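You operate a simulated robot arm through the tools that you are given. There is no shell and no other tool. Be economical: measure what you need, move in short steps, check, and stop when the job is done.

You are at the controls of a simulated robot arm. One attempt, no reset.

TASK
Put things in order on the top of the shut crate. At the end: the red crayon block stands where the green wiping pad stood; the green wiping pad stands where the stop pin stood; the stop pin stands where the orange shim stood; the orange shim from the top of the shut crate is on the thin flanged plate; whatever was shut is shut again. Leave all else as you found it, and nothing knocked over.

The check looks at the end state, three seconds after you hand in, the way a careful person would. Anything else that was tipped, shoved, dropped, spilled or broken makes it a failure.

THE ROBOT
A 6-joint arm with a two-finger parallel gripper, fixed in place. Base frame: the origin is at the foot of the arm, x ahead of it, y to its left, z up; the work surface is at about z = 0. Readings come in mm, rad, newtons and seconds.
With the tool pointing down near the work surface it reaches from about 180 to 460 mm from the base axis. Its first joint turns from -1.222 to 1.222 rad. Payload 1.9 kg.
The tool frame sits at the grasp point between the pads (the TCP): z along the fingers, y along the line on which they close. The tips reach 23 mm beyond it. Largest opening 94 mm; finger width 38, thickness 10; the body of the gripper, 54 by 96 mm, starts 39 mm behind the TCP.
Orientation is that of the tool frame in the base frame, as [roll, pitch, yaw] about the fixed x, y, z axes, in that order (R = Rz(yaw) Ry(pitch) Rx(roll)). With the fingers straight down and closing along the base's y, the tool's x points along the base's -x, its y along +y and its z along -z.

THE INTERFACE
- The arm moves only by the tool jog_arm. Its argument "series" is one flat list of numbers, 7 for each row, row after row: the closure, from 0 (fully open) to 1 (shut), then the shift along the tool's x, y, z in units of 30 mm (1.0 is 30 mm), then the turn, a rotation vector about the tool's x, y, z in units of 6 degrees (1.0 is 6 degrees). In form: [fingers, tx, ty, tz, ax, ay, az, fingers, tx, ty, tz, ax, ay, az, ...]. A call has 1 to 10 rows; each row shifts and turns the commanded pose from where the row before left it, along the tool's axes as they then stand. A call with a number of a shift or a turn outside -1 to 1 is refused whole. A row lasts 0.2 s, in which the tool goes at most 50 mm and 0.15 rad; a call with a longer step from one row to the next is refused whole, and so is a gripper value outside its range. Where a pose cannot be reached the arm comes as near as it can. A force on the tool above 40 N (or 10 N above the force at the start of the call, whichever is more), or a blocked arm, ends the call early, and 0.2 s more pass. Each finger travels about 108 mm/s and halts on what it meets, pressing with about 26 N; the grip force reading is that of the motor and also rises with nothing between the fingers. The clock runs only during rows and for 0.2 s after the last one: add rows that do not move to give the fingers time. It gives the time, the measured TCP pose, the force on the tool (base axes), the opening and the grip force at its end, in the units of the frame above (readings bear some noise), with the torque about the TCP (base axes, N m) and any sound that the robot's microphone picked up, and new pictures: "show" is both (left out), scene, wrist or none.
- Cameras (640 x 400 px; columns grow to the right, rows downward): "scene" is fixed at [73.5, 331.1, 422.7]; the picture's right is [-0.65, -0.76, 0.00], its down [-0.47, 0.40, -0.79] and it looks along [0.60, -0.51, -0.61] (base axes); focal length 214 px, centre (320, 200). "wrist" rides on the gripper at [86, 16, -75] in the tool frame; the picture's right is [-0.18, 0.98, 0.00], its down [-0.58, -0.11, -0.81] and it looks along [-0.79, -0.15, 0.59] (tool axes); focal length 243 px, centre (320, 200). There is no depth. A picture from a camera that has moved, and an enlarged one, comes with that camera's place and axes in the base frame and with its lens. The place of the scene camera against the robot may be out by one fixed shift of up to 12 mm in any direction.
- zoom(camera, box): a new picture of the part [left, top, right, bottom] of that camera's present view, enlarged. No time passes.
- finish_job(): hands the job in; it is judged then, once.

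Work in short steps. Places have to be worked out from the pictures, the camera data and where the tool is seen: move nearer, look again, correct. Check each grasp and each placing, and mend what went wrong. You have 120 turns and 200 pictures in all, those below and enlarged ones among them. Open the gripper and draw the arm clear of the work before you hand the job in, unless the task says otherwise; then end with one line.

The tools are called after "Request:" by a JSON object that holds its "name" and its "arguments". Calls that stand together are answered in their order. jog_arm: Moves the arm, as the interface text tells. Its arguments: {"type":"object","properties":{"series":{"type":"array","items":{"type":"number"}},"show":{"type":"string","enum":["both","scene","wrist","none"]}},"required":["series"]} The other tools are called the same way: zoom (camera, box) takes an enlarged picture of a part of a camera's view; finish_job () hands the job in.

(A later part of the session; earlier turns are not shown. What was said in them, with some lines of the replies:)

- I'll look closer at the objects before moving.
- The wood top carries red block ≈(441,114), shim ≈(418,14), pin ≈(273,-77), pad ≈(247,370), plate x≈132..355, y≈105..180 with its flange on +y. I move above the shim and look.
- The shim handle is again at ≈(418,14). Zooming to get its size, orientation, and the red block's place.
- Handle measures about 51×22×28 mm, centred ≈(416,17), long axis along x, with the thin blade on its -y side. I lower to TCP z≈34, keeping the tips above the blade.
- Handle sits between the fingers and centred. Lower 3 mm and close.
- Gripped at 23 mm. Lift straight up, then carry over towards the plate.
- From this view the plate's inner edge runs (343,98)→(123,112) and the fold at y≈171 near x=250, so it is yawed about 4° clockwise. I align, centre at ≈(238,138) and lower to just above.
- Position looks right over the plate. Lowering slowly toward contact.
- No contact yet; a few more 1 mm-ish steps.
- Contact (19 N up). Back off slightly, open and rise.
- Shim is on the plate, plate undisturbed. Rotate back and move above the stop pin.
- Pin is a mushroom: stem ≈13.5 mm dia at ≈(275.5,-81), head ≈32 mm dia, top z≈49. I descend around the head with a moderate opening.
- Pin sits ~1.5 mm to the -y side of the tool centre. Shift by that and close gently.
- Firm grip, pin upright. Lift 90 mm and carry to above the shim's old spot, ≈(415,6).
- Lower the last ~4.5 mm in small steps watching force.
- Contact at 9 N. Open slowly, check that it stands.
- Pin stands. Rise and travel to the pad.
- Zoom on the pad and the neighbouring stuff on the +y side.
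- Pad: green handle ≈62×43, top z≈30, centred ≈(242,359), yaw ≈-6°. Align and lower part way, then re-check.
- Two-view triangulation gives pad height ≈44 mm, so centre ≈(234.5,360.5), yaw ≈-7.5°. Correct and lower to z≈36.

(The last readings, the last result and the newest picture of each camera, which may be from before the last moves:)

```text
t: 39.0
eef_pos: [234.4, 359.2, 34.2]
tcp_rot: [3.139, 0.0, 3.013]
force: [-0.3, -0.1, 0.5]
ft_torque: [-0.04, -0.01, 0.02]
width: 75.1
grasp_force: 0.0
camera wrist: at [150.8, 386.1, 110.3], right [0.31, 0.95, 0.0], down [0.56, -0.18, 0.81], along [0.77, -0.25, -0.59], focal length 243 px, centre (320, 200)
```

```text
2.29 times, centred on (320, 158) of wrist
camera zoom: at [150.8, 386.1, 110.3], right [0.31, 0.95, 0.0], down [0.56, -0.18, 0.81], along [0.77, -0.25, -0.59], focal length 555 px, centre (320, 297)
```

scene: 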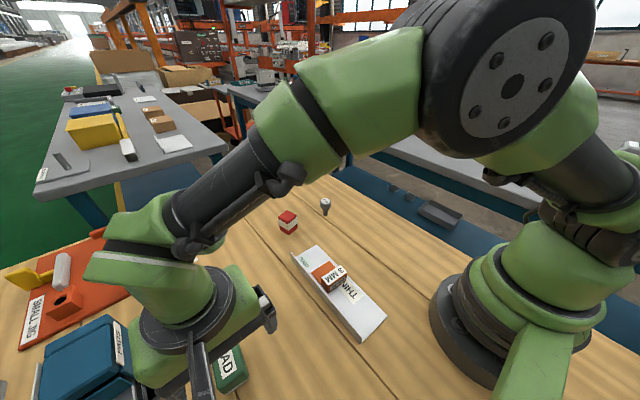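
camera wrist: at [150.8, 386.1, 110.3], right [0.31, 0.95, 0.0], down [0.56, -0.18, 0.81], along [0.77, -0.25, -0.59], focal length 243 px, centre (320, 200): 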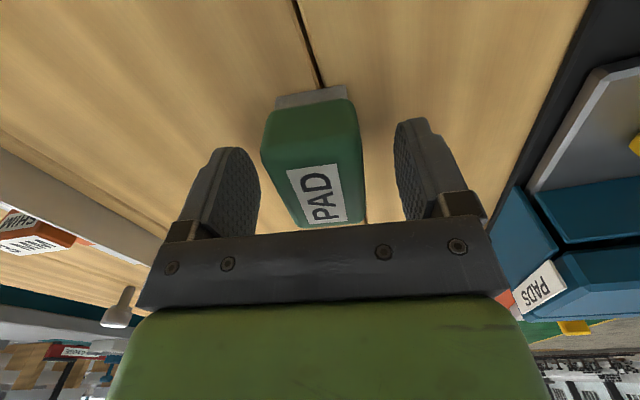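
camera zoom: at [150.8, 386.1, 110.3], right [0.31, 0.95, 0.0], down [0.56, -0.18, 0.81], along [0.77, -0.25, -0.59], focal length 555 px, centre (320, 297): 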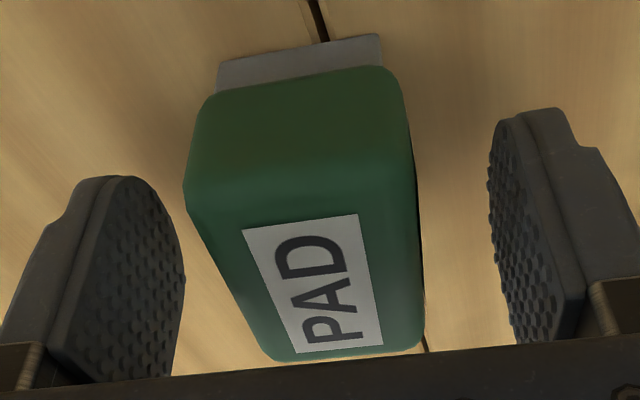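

Centred between the fingers. Close on the green body.

Request:
{"name": "jog_arm", "arguments": {"series": [0.4, 0, 0, 0, 0, 0, 0, 0.5, 0, 0, 0, 0, 0, 0, 0.6, 0, 0, 0, 0, 0, 0, 0.7, 0, 0, 0, 0, 0, 0, 0.8, 0, 0, 0, 0, 0, 0], "show": "wrist"}}

```text
t: 40.2
eef_pos: [235.2, 359.0, 34.8]
tcp_rot: [3.139, -0.001, 3.015]
force: [0.0, -0.2, -0.5]
ft_torque: [-0.01, 0.04, -0.03]
width: 39.5
grasp_force: 26.0
camera wrist: at [150.8, 386.2, 110.5], right [0.31, 0.95, 0.0], down [0.56, -0.18, 0.81], along [0.77, -0.25, -0.59], focal length 243 px, centre (320, 200)
```

wrist: 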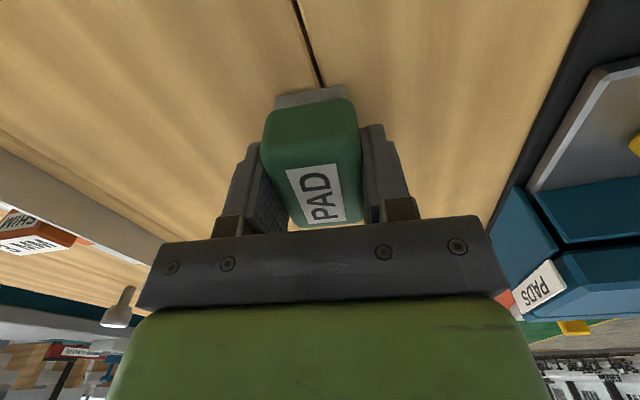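

Gripped (39.5 mm). Lift 90 mm, square up, and carry to the pin's old spot (276,-81).

Request:
{"name": "jog_arm", "arguments": {"series": [0.9, 0, 0, -0.4, 0, 0, 0, 0.9, 0, 0, -0.9, 0, 0, 0, 0.9, 0, 0, -0.9, 0, 0, 0, 0.9, 0, 0, -0.8, 0, 0, 0, 0.9, 0, 0, 0, 0, 0, -0.6, 0.9, 0, 0, 0, 0, 0, -0.62, 0.9, 0, 0, 0, 0, 0, 0], "show": "scene"}}

Request:
{"name": "jog_arm", "arguments": {"series": [0.9, -0.085, -0.917, 0, 0, 0, 0, 0.9, -0.085, -0.917, 0, 0, 0, 0, 0.9, -0.085, -0.917, 0, 0, 0, 0, 0.9, -0.085, -0.917, 0, 0, 0, 0, 0.9, -0.085, -0.917, 0, 0, 0, 0, 0.9, -0.085, -0.917, 0, 0, 0, 0, 0.9, -0.085, -0.917, 0, 0, 0, 0, 0.9, -0.085, -0.917, 0, 0, 0, 0], "show": "none"}}

Request:
{"name": "jog_arm", "arguments": {"series": [0.9, -0.085, -0.917, 0, 0, 0, 0, 0.9, -0.085, -0.917, 0, 0, 0, 0, 0.9, -0.085, -0.917, 0, 0, 0, 0, 0.9, -0.085, -0.917, 0, 0, 0, 0, 0.9, -0.085, -0.917, 0, 0, 0, 0, 0.9, -0.085, -0.917, 0, 0, 0, 0, 0.9, -0.085, -0.917, 0, 0, 0, 0, 0.9, -0.085, -0.917, 0, 0, 0, 0, 0.9, 0, 0, 0, 0, 0, 0]}}

```text
t: 41.8
eef_pos: [234.8, 359.9, 126.1]
tcp_rot: [3.14, 0.001, -3.139]
force: [0.2, -1.0, -0.6]
ft_torque: [0.0, -0.02, 0.02]
width: 39.4
grasp_force: 25.4
```

scene: 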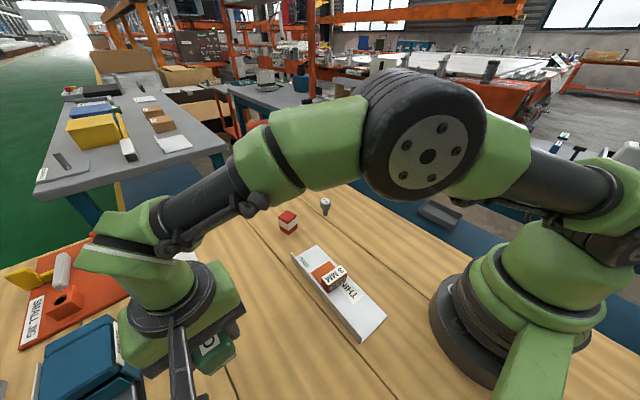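

```text
t: 43.6
eef_pos: [254.7, 137.3, 126.9]
tcp_rot: [3.139, 0.001, -3.141]
force: [-0.4, 0.2, -0.4]
ft_torque: [0.01, 0.01, 0.0]
width: 39.5
grasp_force: 26.7
```

```text
t: 45.6
eef_pos: [277.6, -79.9, 125.8]
tcp_rot: [3.141, 0.001, -3.141]
force: [-0.8, 0.1, -1.2]
ft_torque: [-0.01, -0.01, -0.06]
width: 39.0
grasp_force: 25.7
camera wrist: at [189.3, -64.7, 200.3], right [0.18, 0.98, 0.0], down [0.58, -0.11, 0.81], along [0.79, -0.15, -0.59], focal length 243 px, centre (320, 200)
```

scene: 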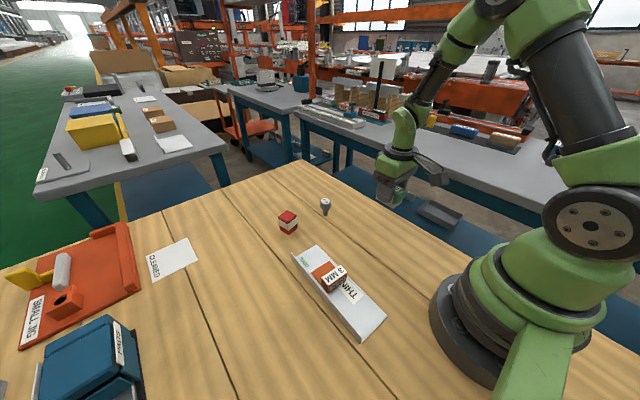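
wrist: 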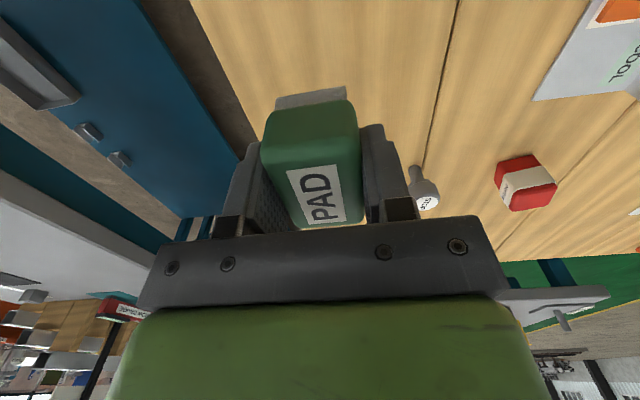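

Over the spot. Lower 85 mm, then feel for contact.

Request:
{"name": "jog_arm", "arguments": {"series": [0.9, 0, 0, 0.8, 0, 0, 0, 0.9, 0, 0, 0.8, 0, 0, 0, 0.9, 0, 0, 0.7, 0, 0, 0, 0.9, 0, 0, 0.4, 0, 0, 0, 0.9, 0, 0, 0.15, 0, 0, 0, 0.9, 0, 0, 0.05, 0, 0, 0, 0.9, 0, 0, 0.04, 0, 0, 0, 0.9, 0, 0, 0, 0, 0, 0], "show": "wrist"}}

```text
t: 47.4
eef_pos: [275.7, -80.3, 36.4]
tcp_rot: [3.139, -0.001, 3.141]
force: [0.8, -0.1, -0.4]
ft_torque: [-0.01, -0.03, 0.0]
width: 39.6
grasp_force: 26.1
camera wrist: at [188.8, -65.0, 112.5], right [0.18, 0.98, 0.0], down [0.58, -0.11, 0.81], along [0.79, -0.15, -0.59], focal length 243 px, centre (320, 200)
```

wrist: 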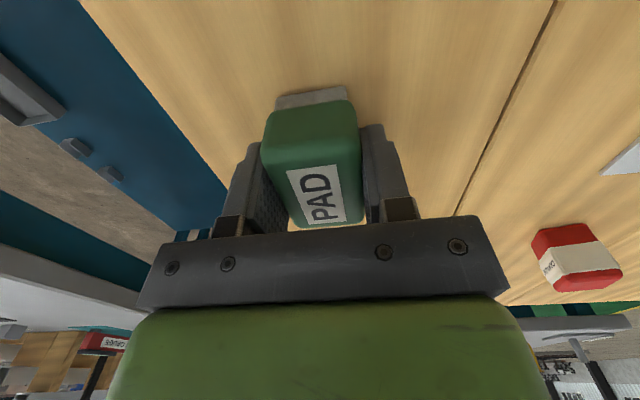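

Request:
{"name": "jog_arm", "arguments": {"series": [0.9, 0, 0, 0.03, 0, 0, 0, 0.9, 0, 0, 0.03, 0, 0, 0, 0.9, 0, 0, 0, 0, 0, 0], "show": "none"}}

```text
t: 48.2
eef_pos: [276.6, -79.9, 33.9]
tcp_rot: [3.139, -0.001, -3.141]
force: [-0.9, 0.2, 2.3]
ft_torque: [-0.03, 0.03, 0.0]
width: 39.4
grasp_force: 26.0
```

Just touching (2 N); one more small step, then release and rise.

Request:
{"name": "jog_arm", "arguments": {"series": [0.9, 0, 0, 0.015, 0, 0, 0, 0.9, 0, 0, 0, 0, 0, 0, 0.5, 0, 0, 0, 0, 0, 0, 0.3, 0, 0, 0, 0, 0, 0, 0.2, 0, 0, 0, 0, 0, 0, 0.2, 0, 0, -0.4, 0, 0, 0, 0.2, 0, 0, -0.9, 0, 0, 0, 0.2, 0, 0, -0.9, 0, 0, 0, 0.2, 0, 0, -0.9, 0, 0, 0, 0.2, 0, 0, 0, 0, 0, 0]}}

```text
t: 50.4
eef_pos: [276.1, -80.1, 128.5]
tcp_rot: [-3.141, -0.002, 3.14]
force: [0.1, 0.5, 0.0]
ft_torque: [-0.01, 0.02, 0.01]
width: 74.9
grasp_force: 0.1
camera wrist: at [189.4, -64.6, 203.3], right [0.18, 0.98, 0.0], down [0.58, -0.11, 0.81], along [0.79, -0.15, -0.59], focal length 243 px, centre (320, 200)
```

scene: 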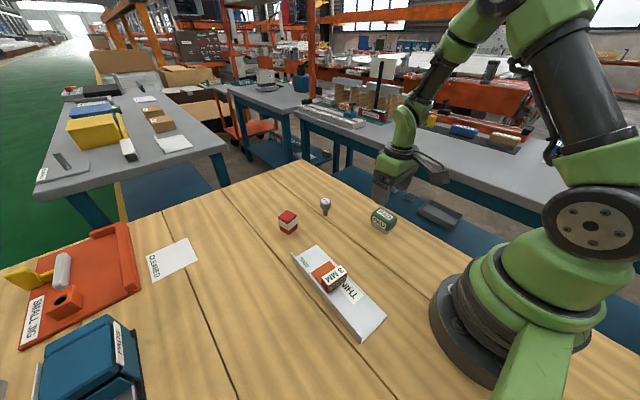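
wrist: 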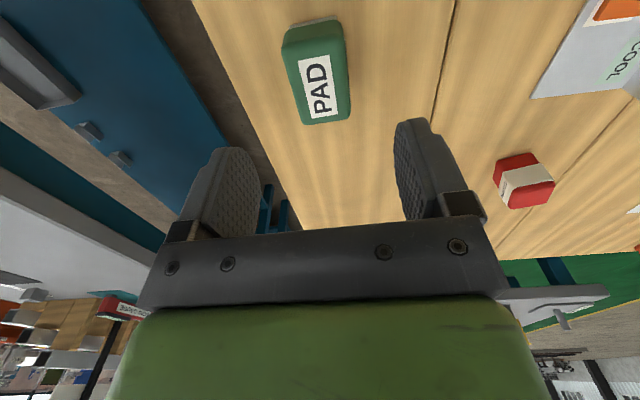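

Pad stands on the pin's spot. Next the red block: move to about (396,115,145) and look.

Request:
{"name": "jog_arm", "arguments": {"series": [0, -0.5, 0.8125, -0.07, 0, 0, 0, 0, -0.5, 0.8125, -0.07, 0, 0, 0, 0, -0.5, 0.8125, -0.07, 0, 0, 0, 0, -0.5, 0.8125, -0.07, 0, 0, 0, 0, -0.5, 0.8125, -0.07, 0, 0, 0, 0, -0.5, 0.8125, -0.07, 0, 0, 0, 0, -0.5, 0.8125, -0.07, 0, 0, 0, 0, -0.5, 0.8125, -0.07, 0, 0, 0, 0, 0, 0, 0, 0, 0, 0], "show": "wrist"}}

Request:
{"name": "zoom", "arguments": {"camera": "wrist", "box": [260, 30, 400, 150]}}

Request:
{"name": "zoom", "arguments": {"camera": "scene", "box": [260, 190, 420, 300]}}

```text
t: 52.4
eef_pos: [396.3, 114.3, 147.0]
tcp_rot: [3.14, 0.0, -3.141]
force: [-0.2, -0.4, 0.1]
ft_torque: [-0.02, -0.02, -0.01]
width: 94.0
grasp_force: 0.1
camera wrist: at [309.5, 129.9, 221.9], right [0.18, 0.98, 0.0], down [0.58, -0.11, 0.81], along [0.79, -0.15, -0.59], focal length 243 px, centre (320, 200)
```

wrist: 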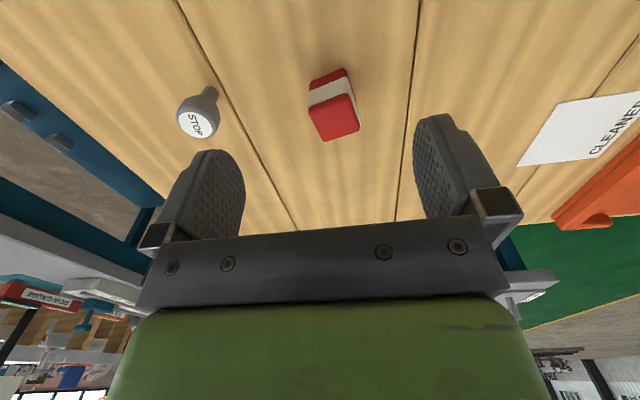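

```text
3.33 times, centred on (330, 90) of wrist
camera zoom: at [309.5, 129.9, 221.9], right [0.18, 0.98, 0.0], down [0.58, -0.11, 0.81], along [0.79, -0.15, -0.59], focal length 809 px, centre (287, 567)
```

zoom: 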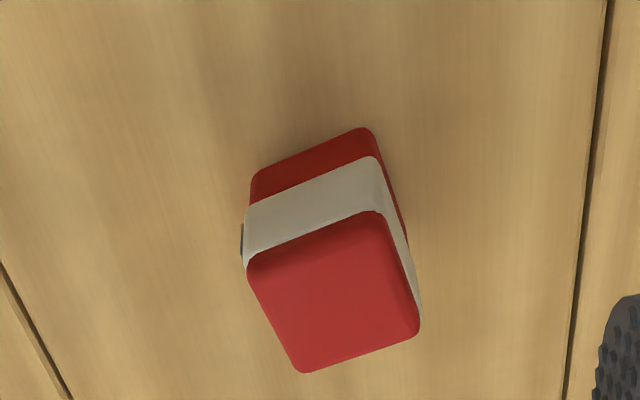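

```text
3.64 times, centred on (340, 245) of scene
camera zoom: at [73.5, 331.1, 422.7], right [-0.65, -0.76, 0.0], down [-0.47, 0.4, -0.79], along [0.6, -0.51, -0.61], focal length 780 px, centre (247, 36)
```

zoom: 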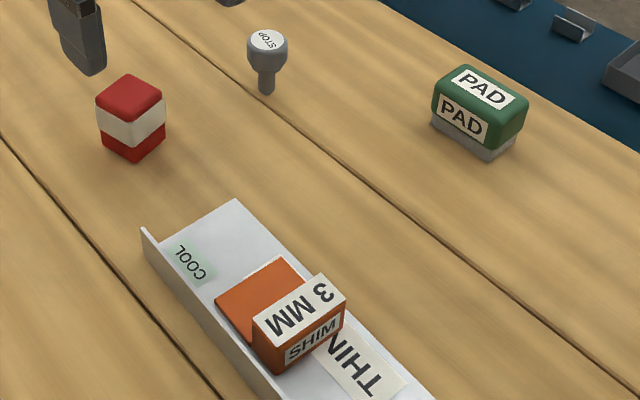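

Red block: ≈35–38 mm square, 40 mm tall, centre ≈(439,119), yaw ≈+11°. Align over it and lower to z≈80 to verify reach.

Request:
{"name": "jog_arm", "arguments": {"series": [0, -0.68, 0.08, 0, 0, 0, 0, 0, -0.68, 0.08, 0, 0, 0, 0, 0, 0, 0, 0.5, 0, 0, -1, 0, 0, 0, 0.5, 0, 0, -0.83, 0, 0, 0, 0.7, 0, 0, 0, 0, 0, 0, 0.5, 0, 0, 0, 0, 0, 0, 0, 0, 0, 0], "show": "wrist"}}

Request:
{"name": "zoom", "arguments": {"camera": "wrist", "box": [220, 50, 420, 210]}}

```text
t: 54.0
eef_pos: [437.5, 119.2, 78.9]
tcp_rot: [3.14, 0.0, -2.949]
force: [0.0, -0.6, -0.1]
ft_torque: [0.04, 0.0, 0.01]
width: 94.1
grasp_force: 0.1
camera wrist: at [349.6, 117.9, 154.6], right [-0.01, 1.0, 0.0], down [0.59, 0.0, 0.81], along [0.81, 0.01, -0.59], focal length 243 px, centre (320, 200)
```

wrist: 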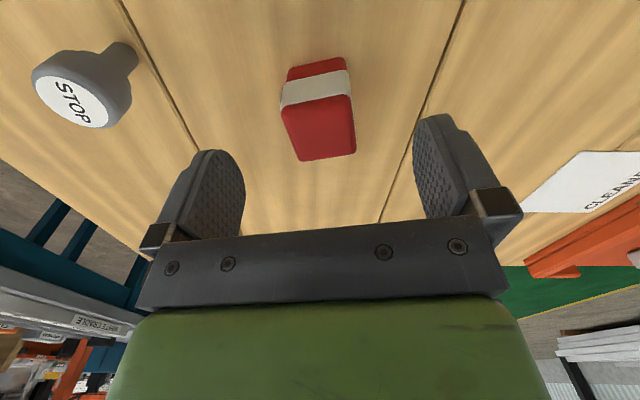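

```text
2.50 times, centred on (320, 130) of wrist
camera zoom: at [349.6, 117.9, 154.6], right [-0.01, 1.0, 0.0], down [0.59, 0.0, 0.81], along [0.81, 0.01, -0.59], focal length 606 px, centre (320, 375)
```

zoom: 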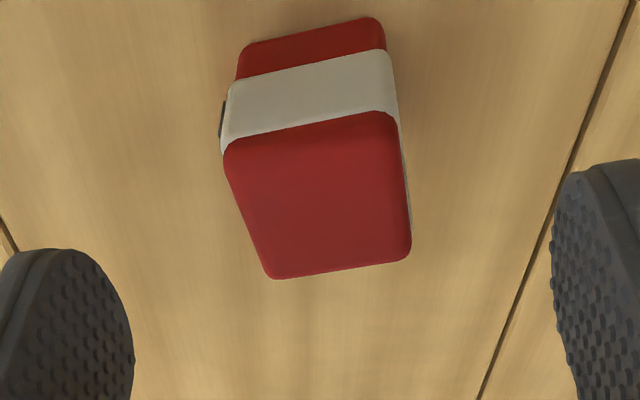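

Well aligned and reachable. Lower 44 mm.

Request:
{"name": "jog_arm", "arguments": {"series": [0.2, 0, 0, 0.5, 0, 0, 0, 0.2, 0, 0, 0.5, 0, 0, 0, 0.2, 0, 0, 0.3, 0, 0, 0, 0.2, 0, 0, 0.17, 0, 0, 0, 0.2, 0, 0, 0, 0, 0, 0], "show": "wrist"}}

```text
t: 55.2
eef_pos: [437.5, 118.8, 36.3]
tcp_rot: [3.14, 0.0, -2.949]
force: [-0.3, 0.3, -0.6]
ft_torque: [0.02, 0.0, -0.02]
width: 75.1
grasp_force: 0.1
camera wrist: at [348.8, 118.5, 110.8], right [-0.01, 1.0, 0.0], down [0.59, 0.0, 0.81], along [0.81, 0.01, -0.59], focal length 243 px, centre (320, 200)
```

wrist: 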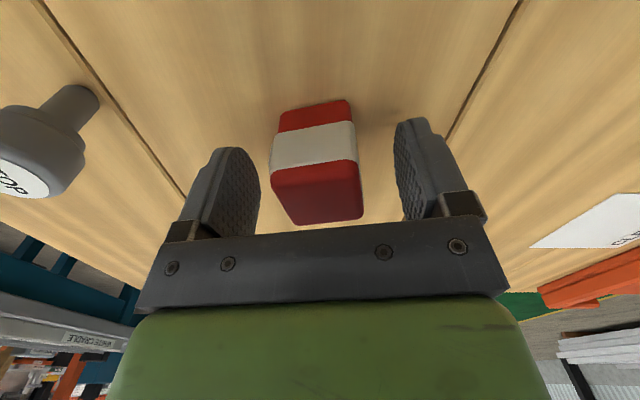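

Block is between the fingers. Close, then lift 90 mm if held.

Request:
{"name": "jog_arm", "arguments": {"series": [0.4, 0, 0, 0, 0, 0, 0, 0.5, 0, 0, 0, 0, 0, 0, 0.6, 0, 0, 0, 0, 0, 0, 0.7, 0, 0, 0, 0, 0, 0, 0.8, 0, 0, 0, 0, 0, 0, 0.9, 0, 0, 0, 0, 0, 0], "show": "wrist"}}

```text
t: 56.6
eef_pos: [436.6, 119.7, 36.0]
tcp_rot: [3.14, 0.0, -2.949]
force: [-0.6, 1.0, 0.9]
ft_torque: [0.01, 0.0, -0.02]
width: 35.6
grasp_force: 26.2
camera wrist: at [348.8, 118.5, 110.9], right [-0.01, 1.0, 0.0], down [0.59, 0.0, 0.81], along [0.81, 0.01, -0.59], focal length 243 px, centre (320, 200)
```

wrist: 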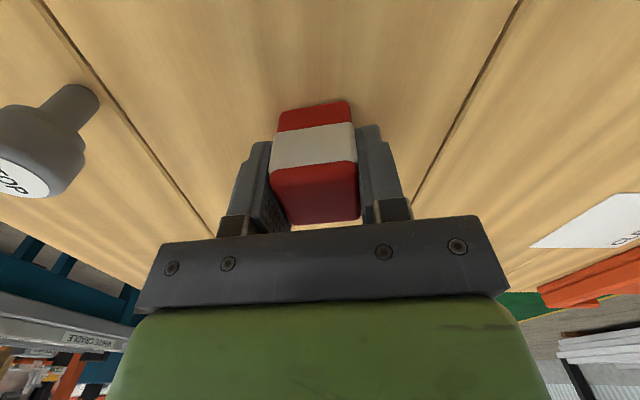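

Held at 35.6 mm. Lift, square up, carry to the pad's old spot (235,360).

Request:
{"name": "jog_arm", "arguments": {"series": [0.9, 0, 0, -0.4, 0, 0, 0, 0.9, 0, 0, -0.9, 0, 0, 0, 0.9, 0, 0, -0.9, 0, 0, 0, 0.9, 0, 0, -0.8, 0, 0, 0, 0.9, 0, 0, 0, 0, 0, 1, 0.9, 0, 0, 0, 0, 0, 0.83, 0.9, 0, 0, 0, 0, 0, 0], "show": "none"}}

Request:
{"name": "jog_arm", "arguments": {"series": [0.9, 0.748, 0.891, 0, 0, 0, 0, 0.9, 0.748, 0.891, 0, 0, 0, 0, 0.9, 0.748, 0.891, 0, 0, 0, 0, 0.9, 0.748, 0.891, 0, 0, 0, 0, 0.9, 0.748, 0.891, 0, 0, 0, 0, 0.9, 0.748, 0.891, 0, 0, 0, 0, 0.9, 0.748, 0.891, 0, 0, 0, 0, 0.9, 0.748, 0.891, 0, 0, 0, 0, 0.9, 0.748, 0.891, 0, 0, 0, 0, 0.9, 0, 0, 0, 0, 0, 0]}}

```text
t: 58.2
eef_pos: [436.5, 119.4, 126.0]
tcp_rot: [3.141, 0.0, 3.141]
force: [-0.3, -0.1, -0.2]
ft_torque: [0.0, 0.0, -0.01]
width: 35.7
grasp_force: 26.0
```

```text
t: 60.4
eef_pos: [233.5, 360.8, 127.1]
tcp_rot: [3.139, 0.001, -3.141]
force: [-0.1, -0.3, -0.5]
ft_torque: [0.0, 0.01, 0.02]
width: 35.8
grasp_force: 26.3
camera wrist: at [146.6, 376.3, 201.0], right [0.18, 0.98, 0.0], down [0.58, -0.11, 0.81], along [0.79, -0.15, -0.59], focal length 243 px, centre (320, 200)
```

scene: 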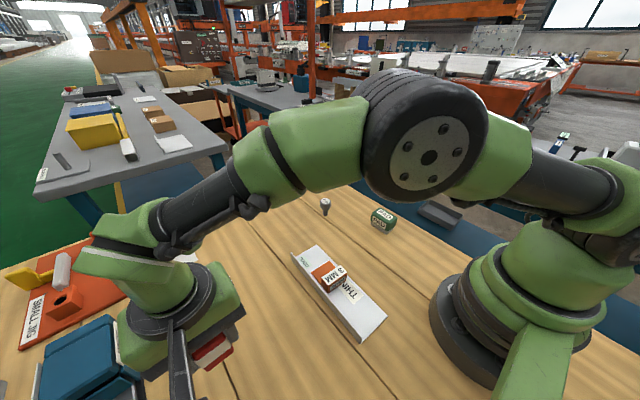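
wrist: 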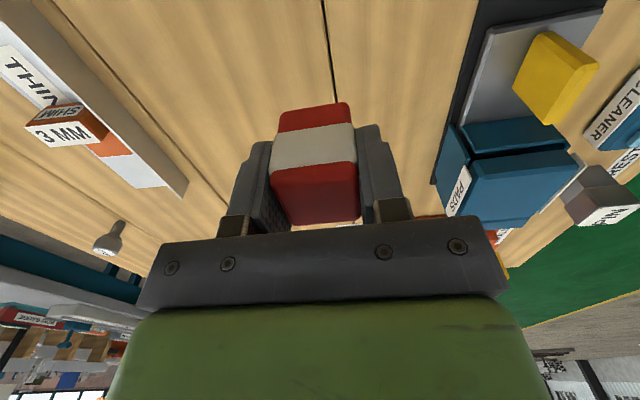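

Over the spot. Lower about 88 mm.

Request:
{"name": "jog_arm", "arguments": {"series": [0.9, 0, 0, 0.8, 0, 0, 0, 0.9, 0, 0, 0.8, 0, 0, 0, 0.9, 0, 0, 0.7, 0, 0, 0, 0.9, 0, 0, 0.4, 0, 0, 0, 0.9, 0, 0, 0.15, 0, 0, 0, 0.9, 0, 0, 0.05, 0, 0, 0, 0.9, 0, 0, 0.04, 0, 0, 0, 0.9, 0, 0, 0, 0, 0, 0], "show": "none"}}

Request:
{"name": "jog_arm", "arguments": {"series": [0.9, 0, 0, 0.03, 0, 0, 0, 0.9, 0, 0, 0, 0, 0, 0], "show": "wrist"}}

```text
t: 62.2
eef_pos: [235.7, 360.1, 37.7]
tcp_rot: [3.14, 0.0, -3.141]
force: [0.2, -0.2, -1.4]
ft_torque: [-0.03, -0.03, 0.03]
width: 35.8
grasp_force: 26.1
```

```text
t: 62.8
eef_pos: [234.3, 359.0, 36.6]
tcp_rot: [3.139, 0.0, -3.141]
force: [0.0, 0.2, -0.6]
ft_torque: [-0.05, 0.01, 0.0]
width: 35.7
grasp_force: 26.3
camera wrist: at [148.0, 375.1, 111.8], right [0.18, 0.98, 0.0], down [0.58, -0.11, 0.81], along [0.79, -0.15, -0.59], focal length 243 px, centre (320, 200)
```

wrist: 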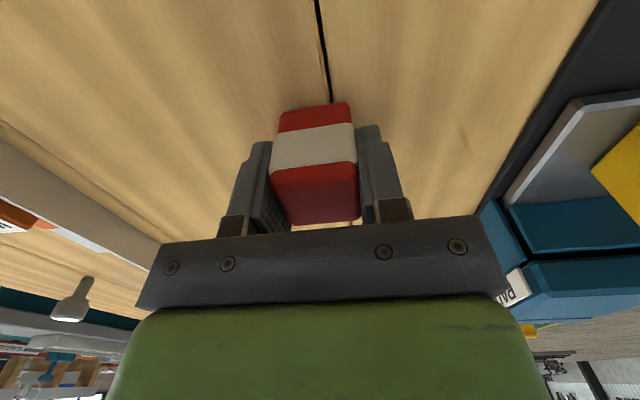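

Request:
{"name": "jog_arm", "arguments": {"series": [0.9, 0, 0, 0.025, 0, 0, 0, 0.9, 0, 0, 0.025, 0, 0, 0, 0.9, 0, 0, 0, 0, 0, 0], "show": "none"}}

```text
t: 63.6
eef_pos: [235.0, 359.7, 36.3]
tcp_rot: [3.14, -0.001, 3.141]
force: [-5.1, -4.7, 18.0]
ft_torque: [-0.25, 0.15, -0.01]
width: 35.6
grasp_force: 26.0
```

Contact. Back off slightly, release and rise, then check.

Request:
{"name": "jog_arm", "arguments": {"series": [0.9, 0, 0, -0.025, 0, 0, 0, 0.55, 0, 0, 0, 0, 0, 0, 0.4, 0, 0, 0, 0, 0, 0, 0.3, 0, 0, 0, 0, 0, 0, 0.3, 0, 0, 0, 0, 0, 0, 0.3, 0, 0, -0.4, 0, 0, 0, 0.3, 0, 0, -0.9, 0, 0, 0, 0.3, 0, 0, -0.9, 0, 0, 0, 0.3, 0, 0, -0.9, 0, 0, 0, 0.3, 0, 0, 0, 0, 0, 0], "show": "wrist"}}

```text
t: 65.8
eef_pos: [236.7, 360.4, 128.1]
tcp_rot: [3.139, 0.001, -3.141]
force: [-0.3, 0.3, -0.6]
ft_torque: [0.0, -0.01, 0.02]
width: 65.8
grasp_force: 0.0
camera wrist: at [149.3, 376.1, 203.2], right [0.18, 0.98, 0.0], down [0.58, -0.11, 0.81], along [0.79, -0.15, -0.59], focal length 243 px, centre (320, 200)
```

wrist: 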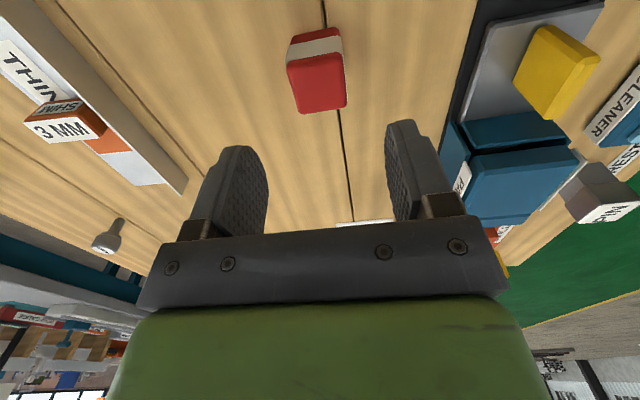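

Red block stands. Raise and return near the start pose for a final look.

Request:
{"name": "jog_arm", "arguments": {"series": [0, 0, 0, -0.9, 0, 0, 0, 0, 0, 0, -0.9, 0, 0, 0, 0, 0, -0.9, -0.9, 0, 0, 0, 0, -0.2, -0.9, -0.9, 0, 0, 0, 0, -0.2, -0.9, -0.9, 0, 0, 0, 0, -0.2, -0.9, -0.8, 0, 0, 0, 0, -0.2, -0.9, 0, 0, 0, 0, 0, -0.2, -0.9, 0, 0, 0, 0, 0, -0.2, -0.9, 0, 0, 0, 0, 0, 0, -0.8, 0, 0, 0, 0]}}

Request:
{"name": "zoom", "arguments": {"camera": "scene", "box": [180, 180, 440, 400]}}

```text
t: 68.0
eef_pos: [272.2, 146.9, 287.5]
tcp_rot: [3.138, 0.0, 3.141]
force: [0.1, 0.5, 0.6]
ft_torque: [0.03, 0.01, 0.02]
width: 94.0
grasp_force: 0.1
camera wrist: at [185.6, 162.2, 363.5], right [0.18, 0.98, 0.0], down [0.58, -0.11, 0.81], along [0.79, -0.15, -0.59], focal length 243 px, centre (320, 200)
```

scene: 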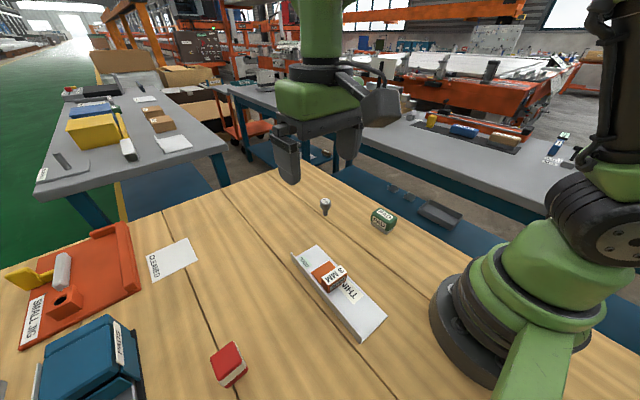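
wrist: 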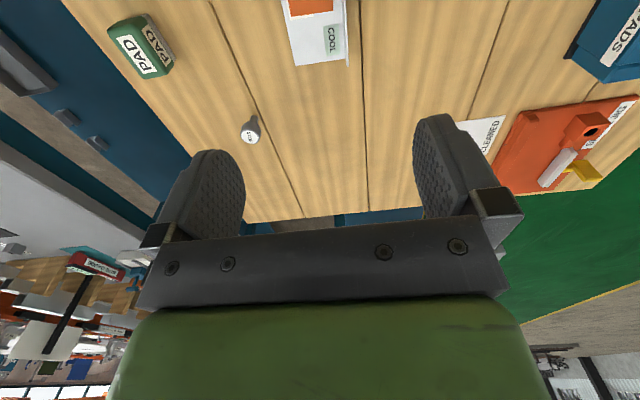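

```text
1.82 times, centred on (310, 290) of scene
camera zoom: at [73.5, 331.1, 422.7], right [-0.65, -0.76, 0.0], down [-0.47, 0.4, -0.79], along [0.6, -0.51, -0.61], focal length 390 px, centre (338, 36)
```

zoom: 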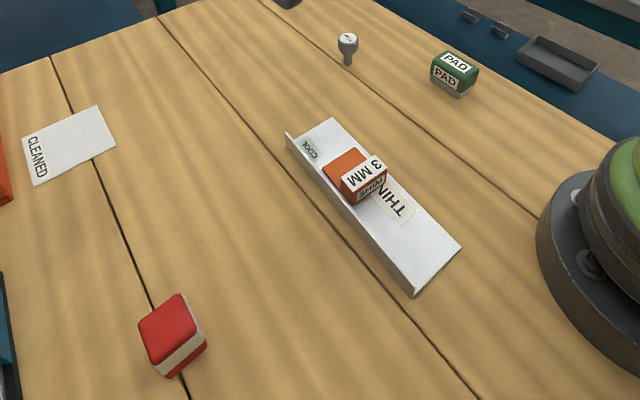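

Everything stands in its place and the arm is clear; handing in.

Request:
{"name": "finish_job", "arguments": {}}

```text
The job is handed in.
```

The orange shim is on the flanged plate, the stop pin stands where the shim was, the green pad where the pin was, and the red block where the pad was. Nothing was opened and, in the last pictures, nothing else had moved or fallen; I took the wooden work surface as the top of the shut crate.
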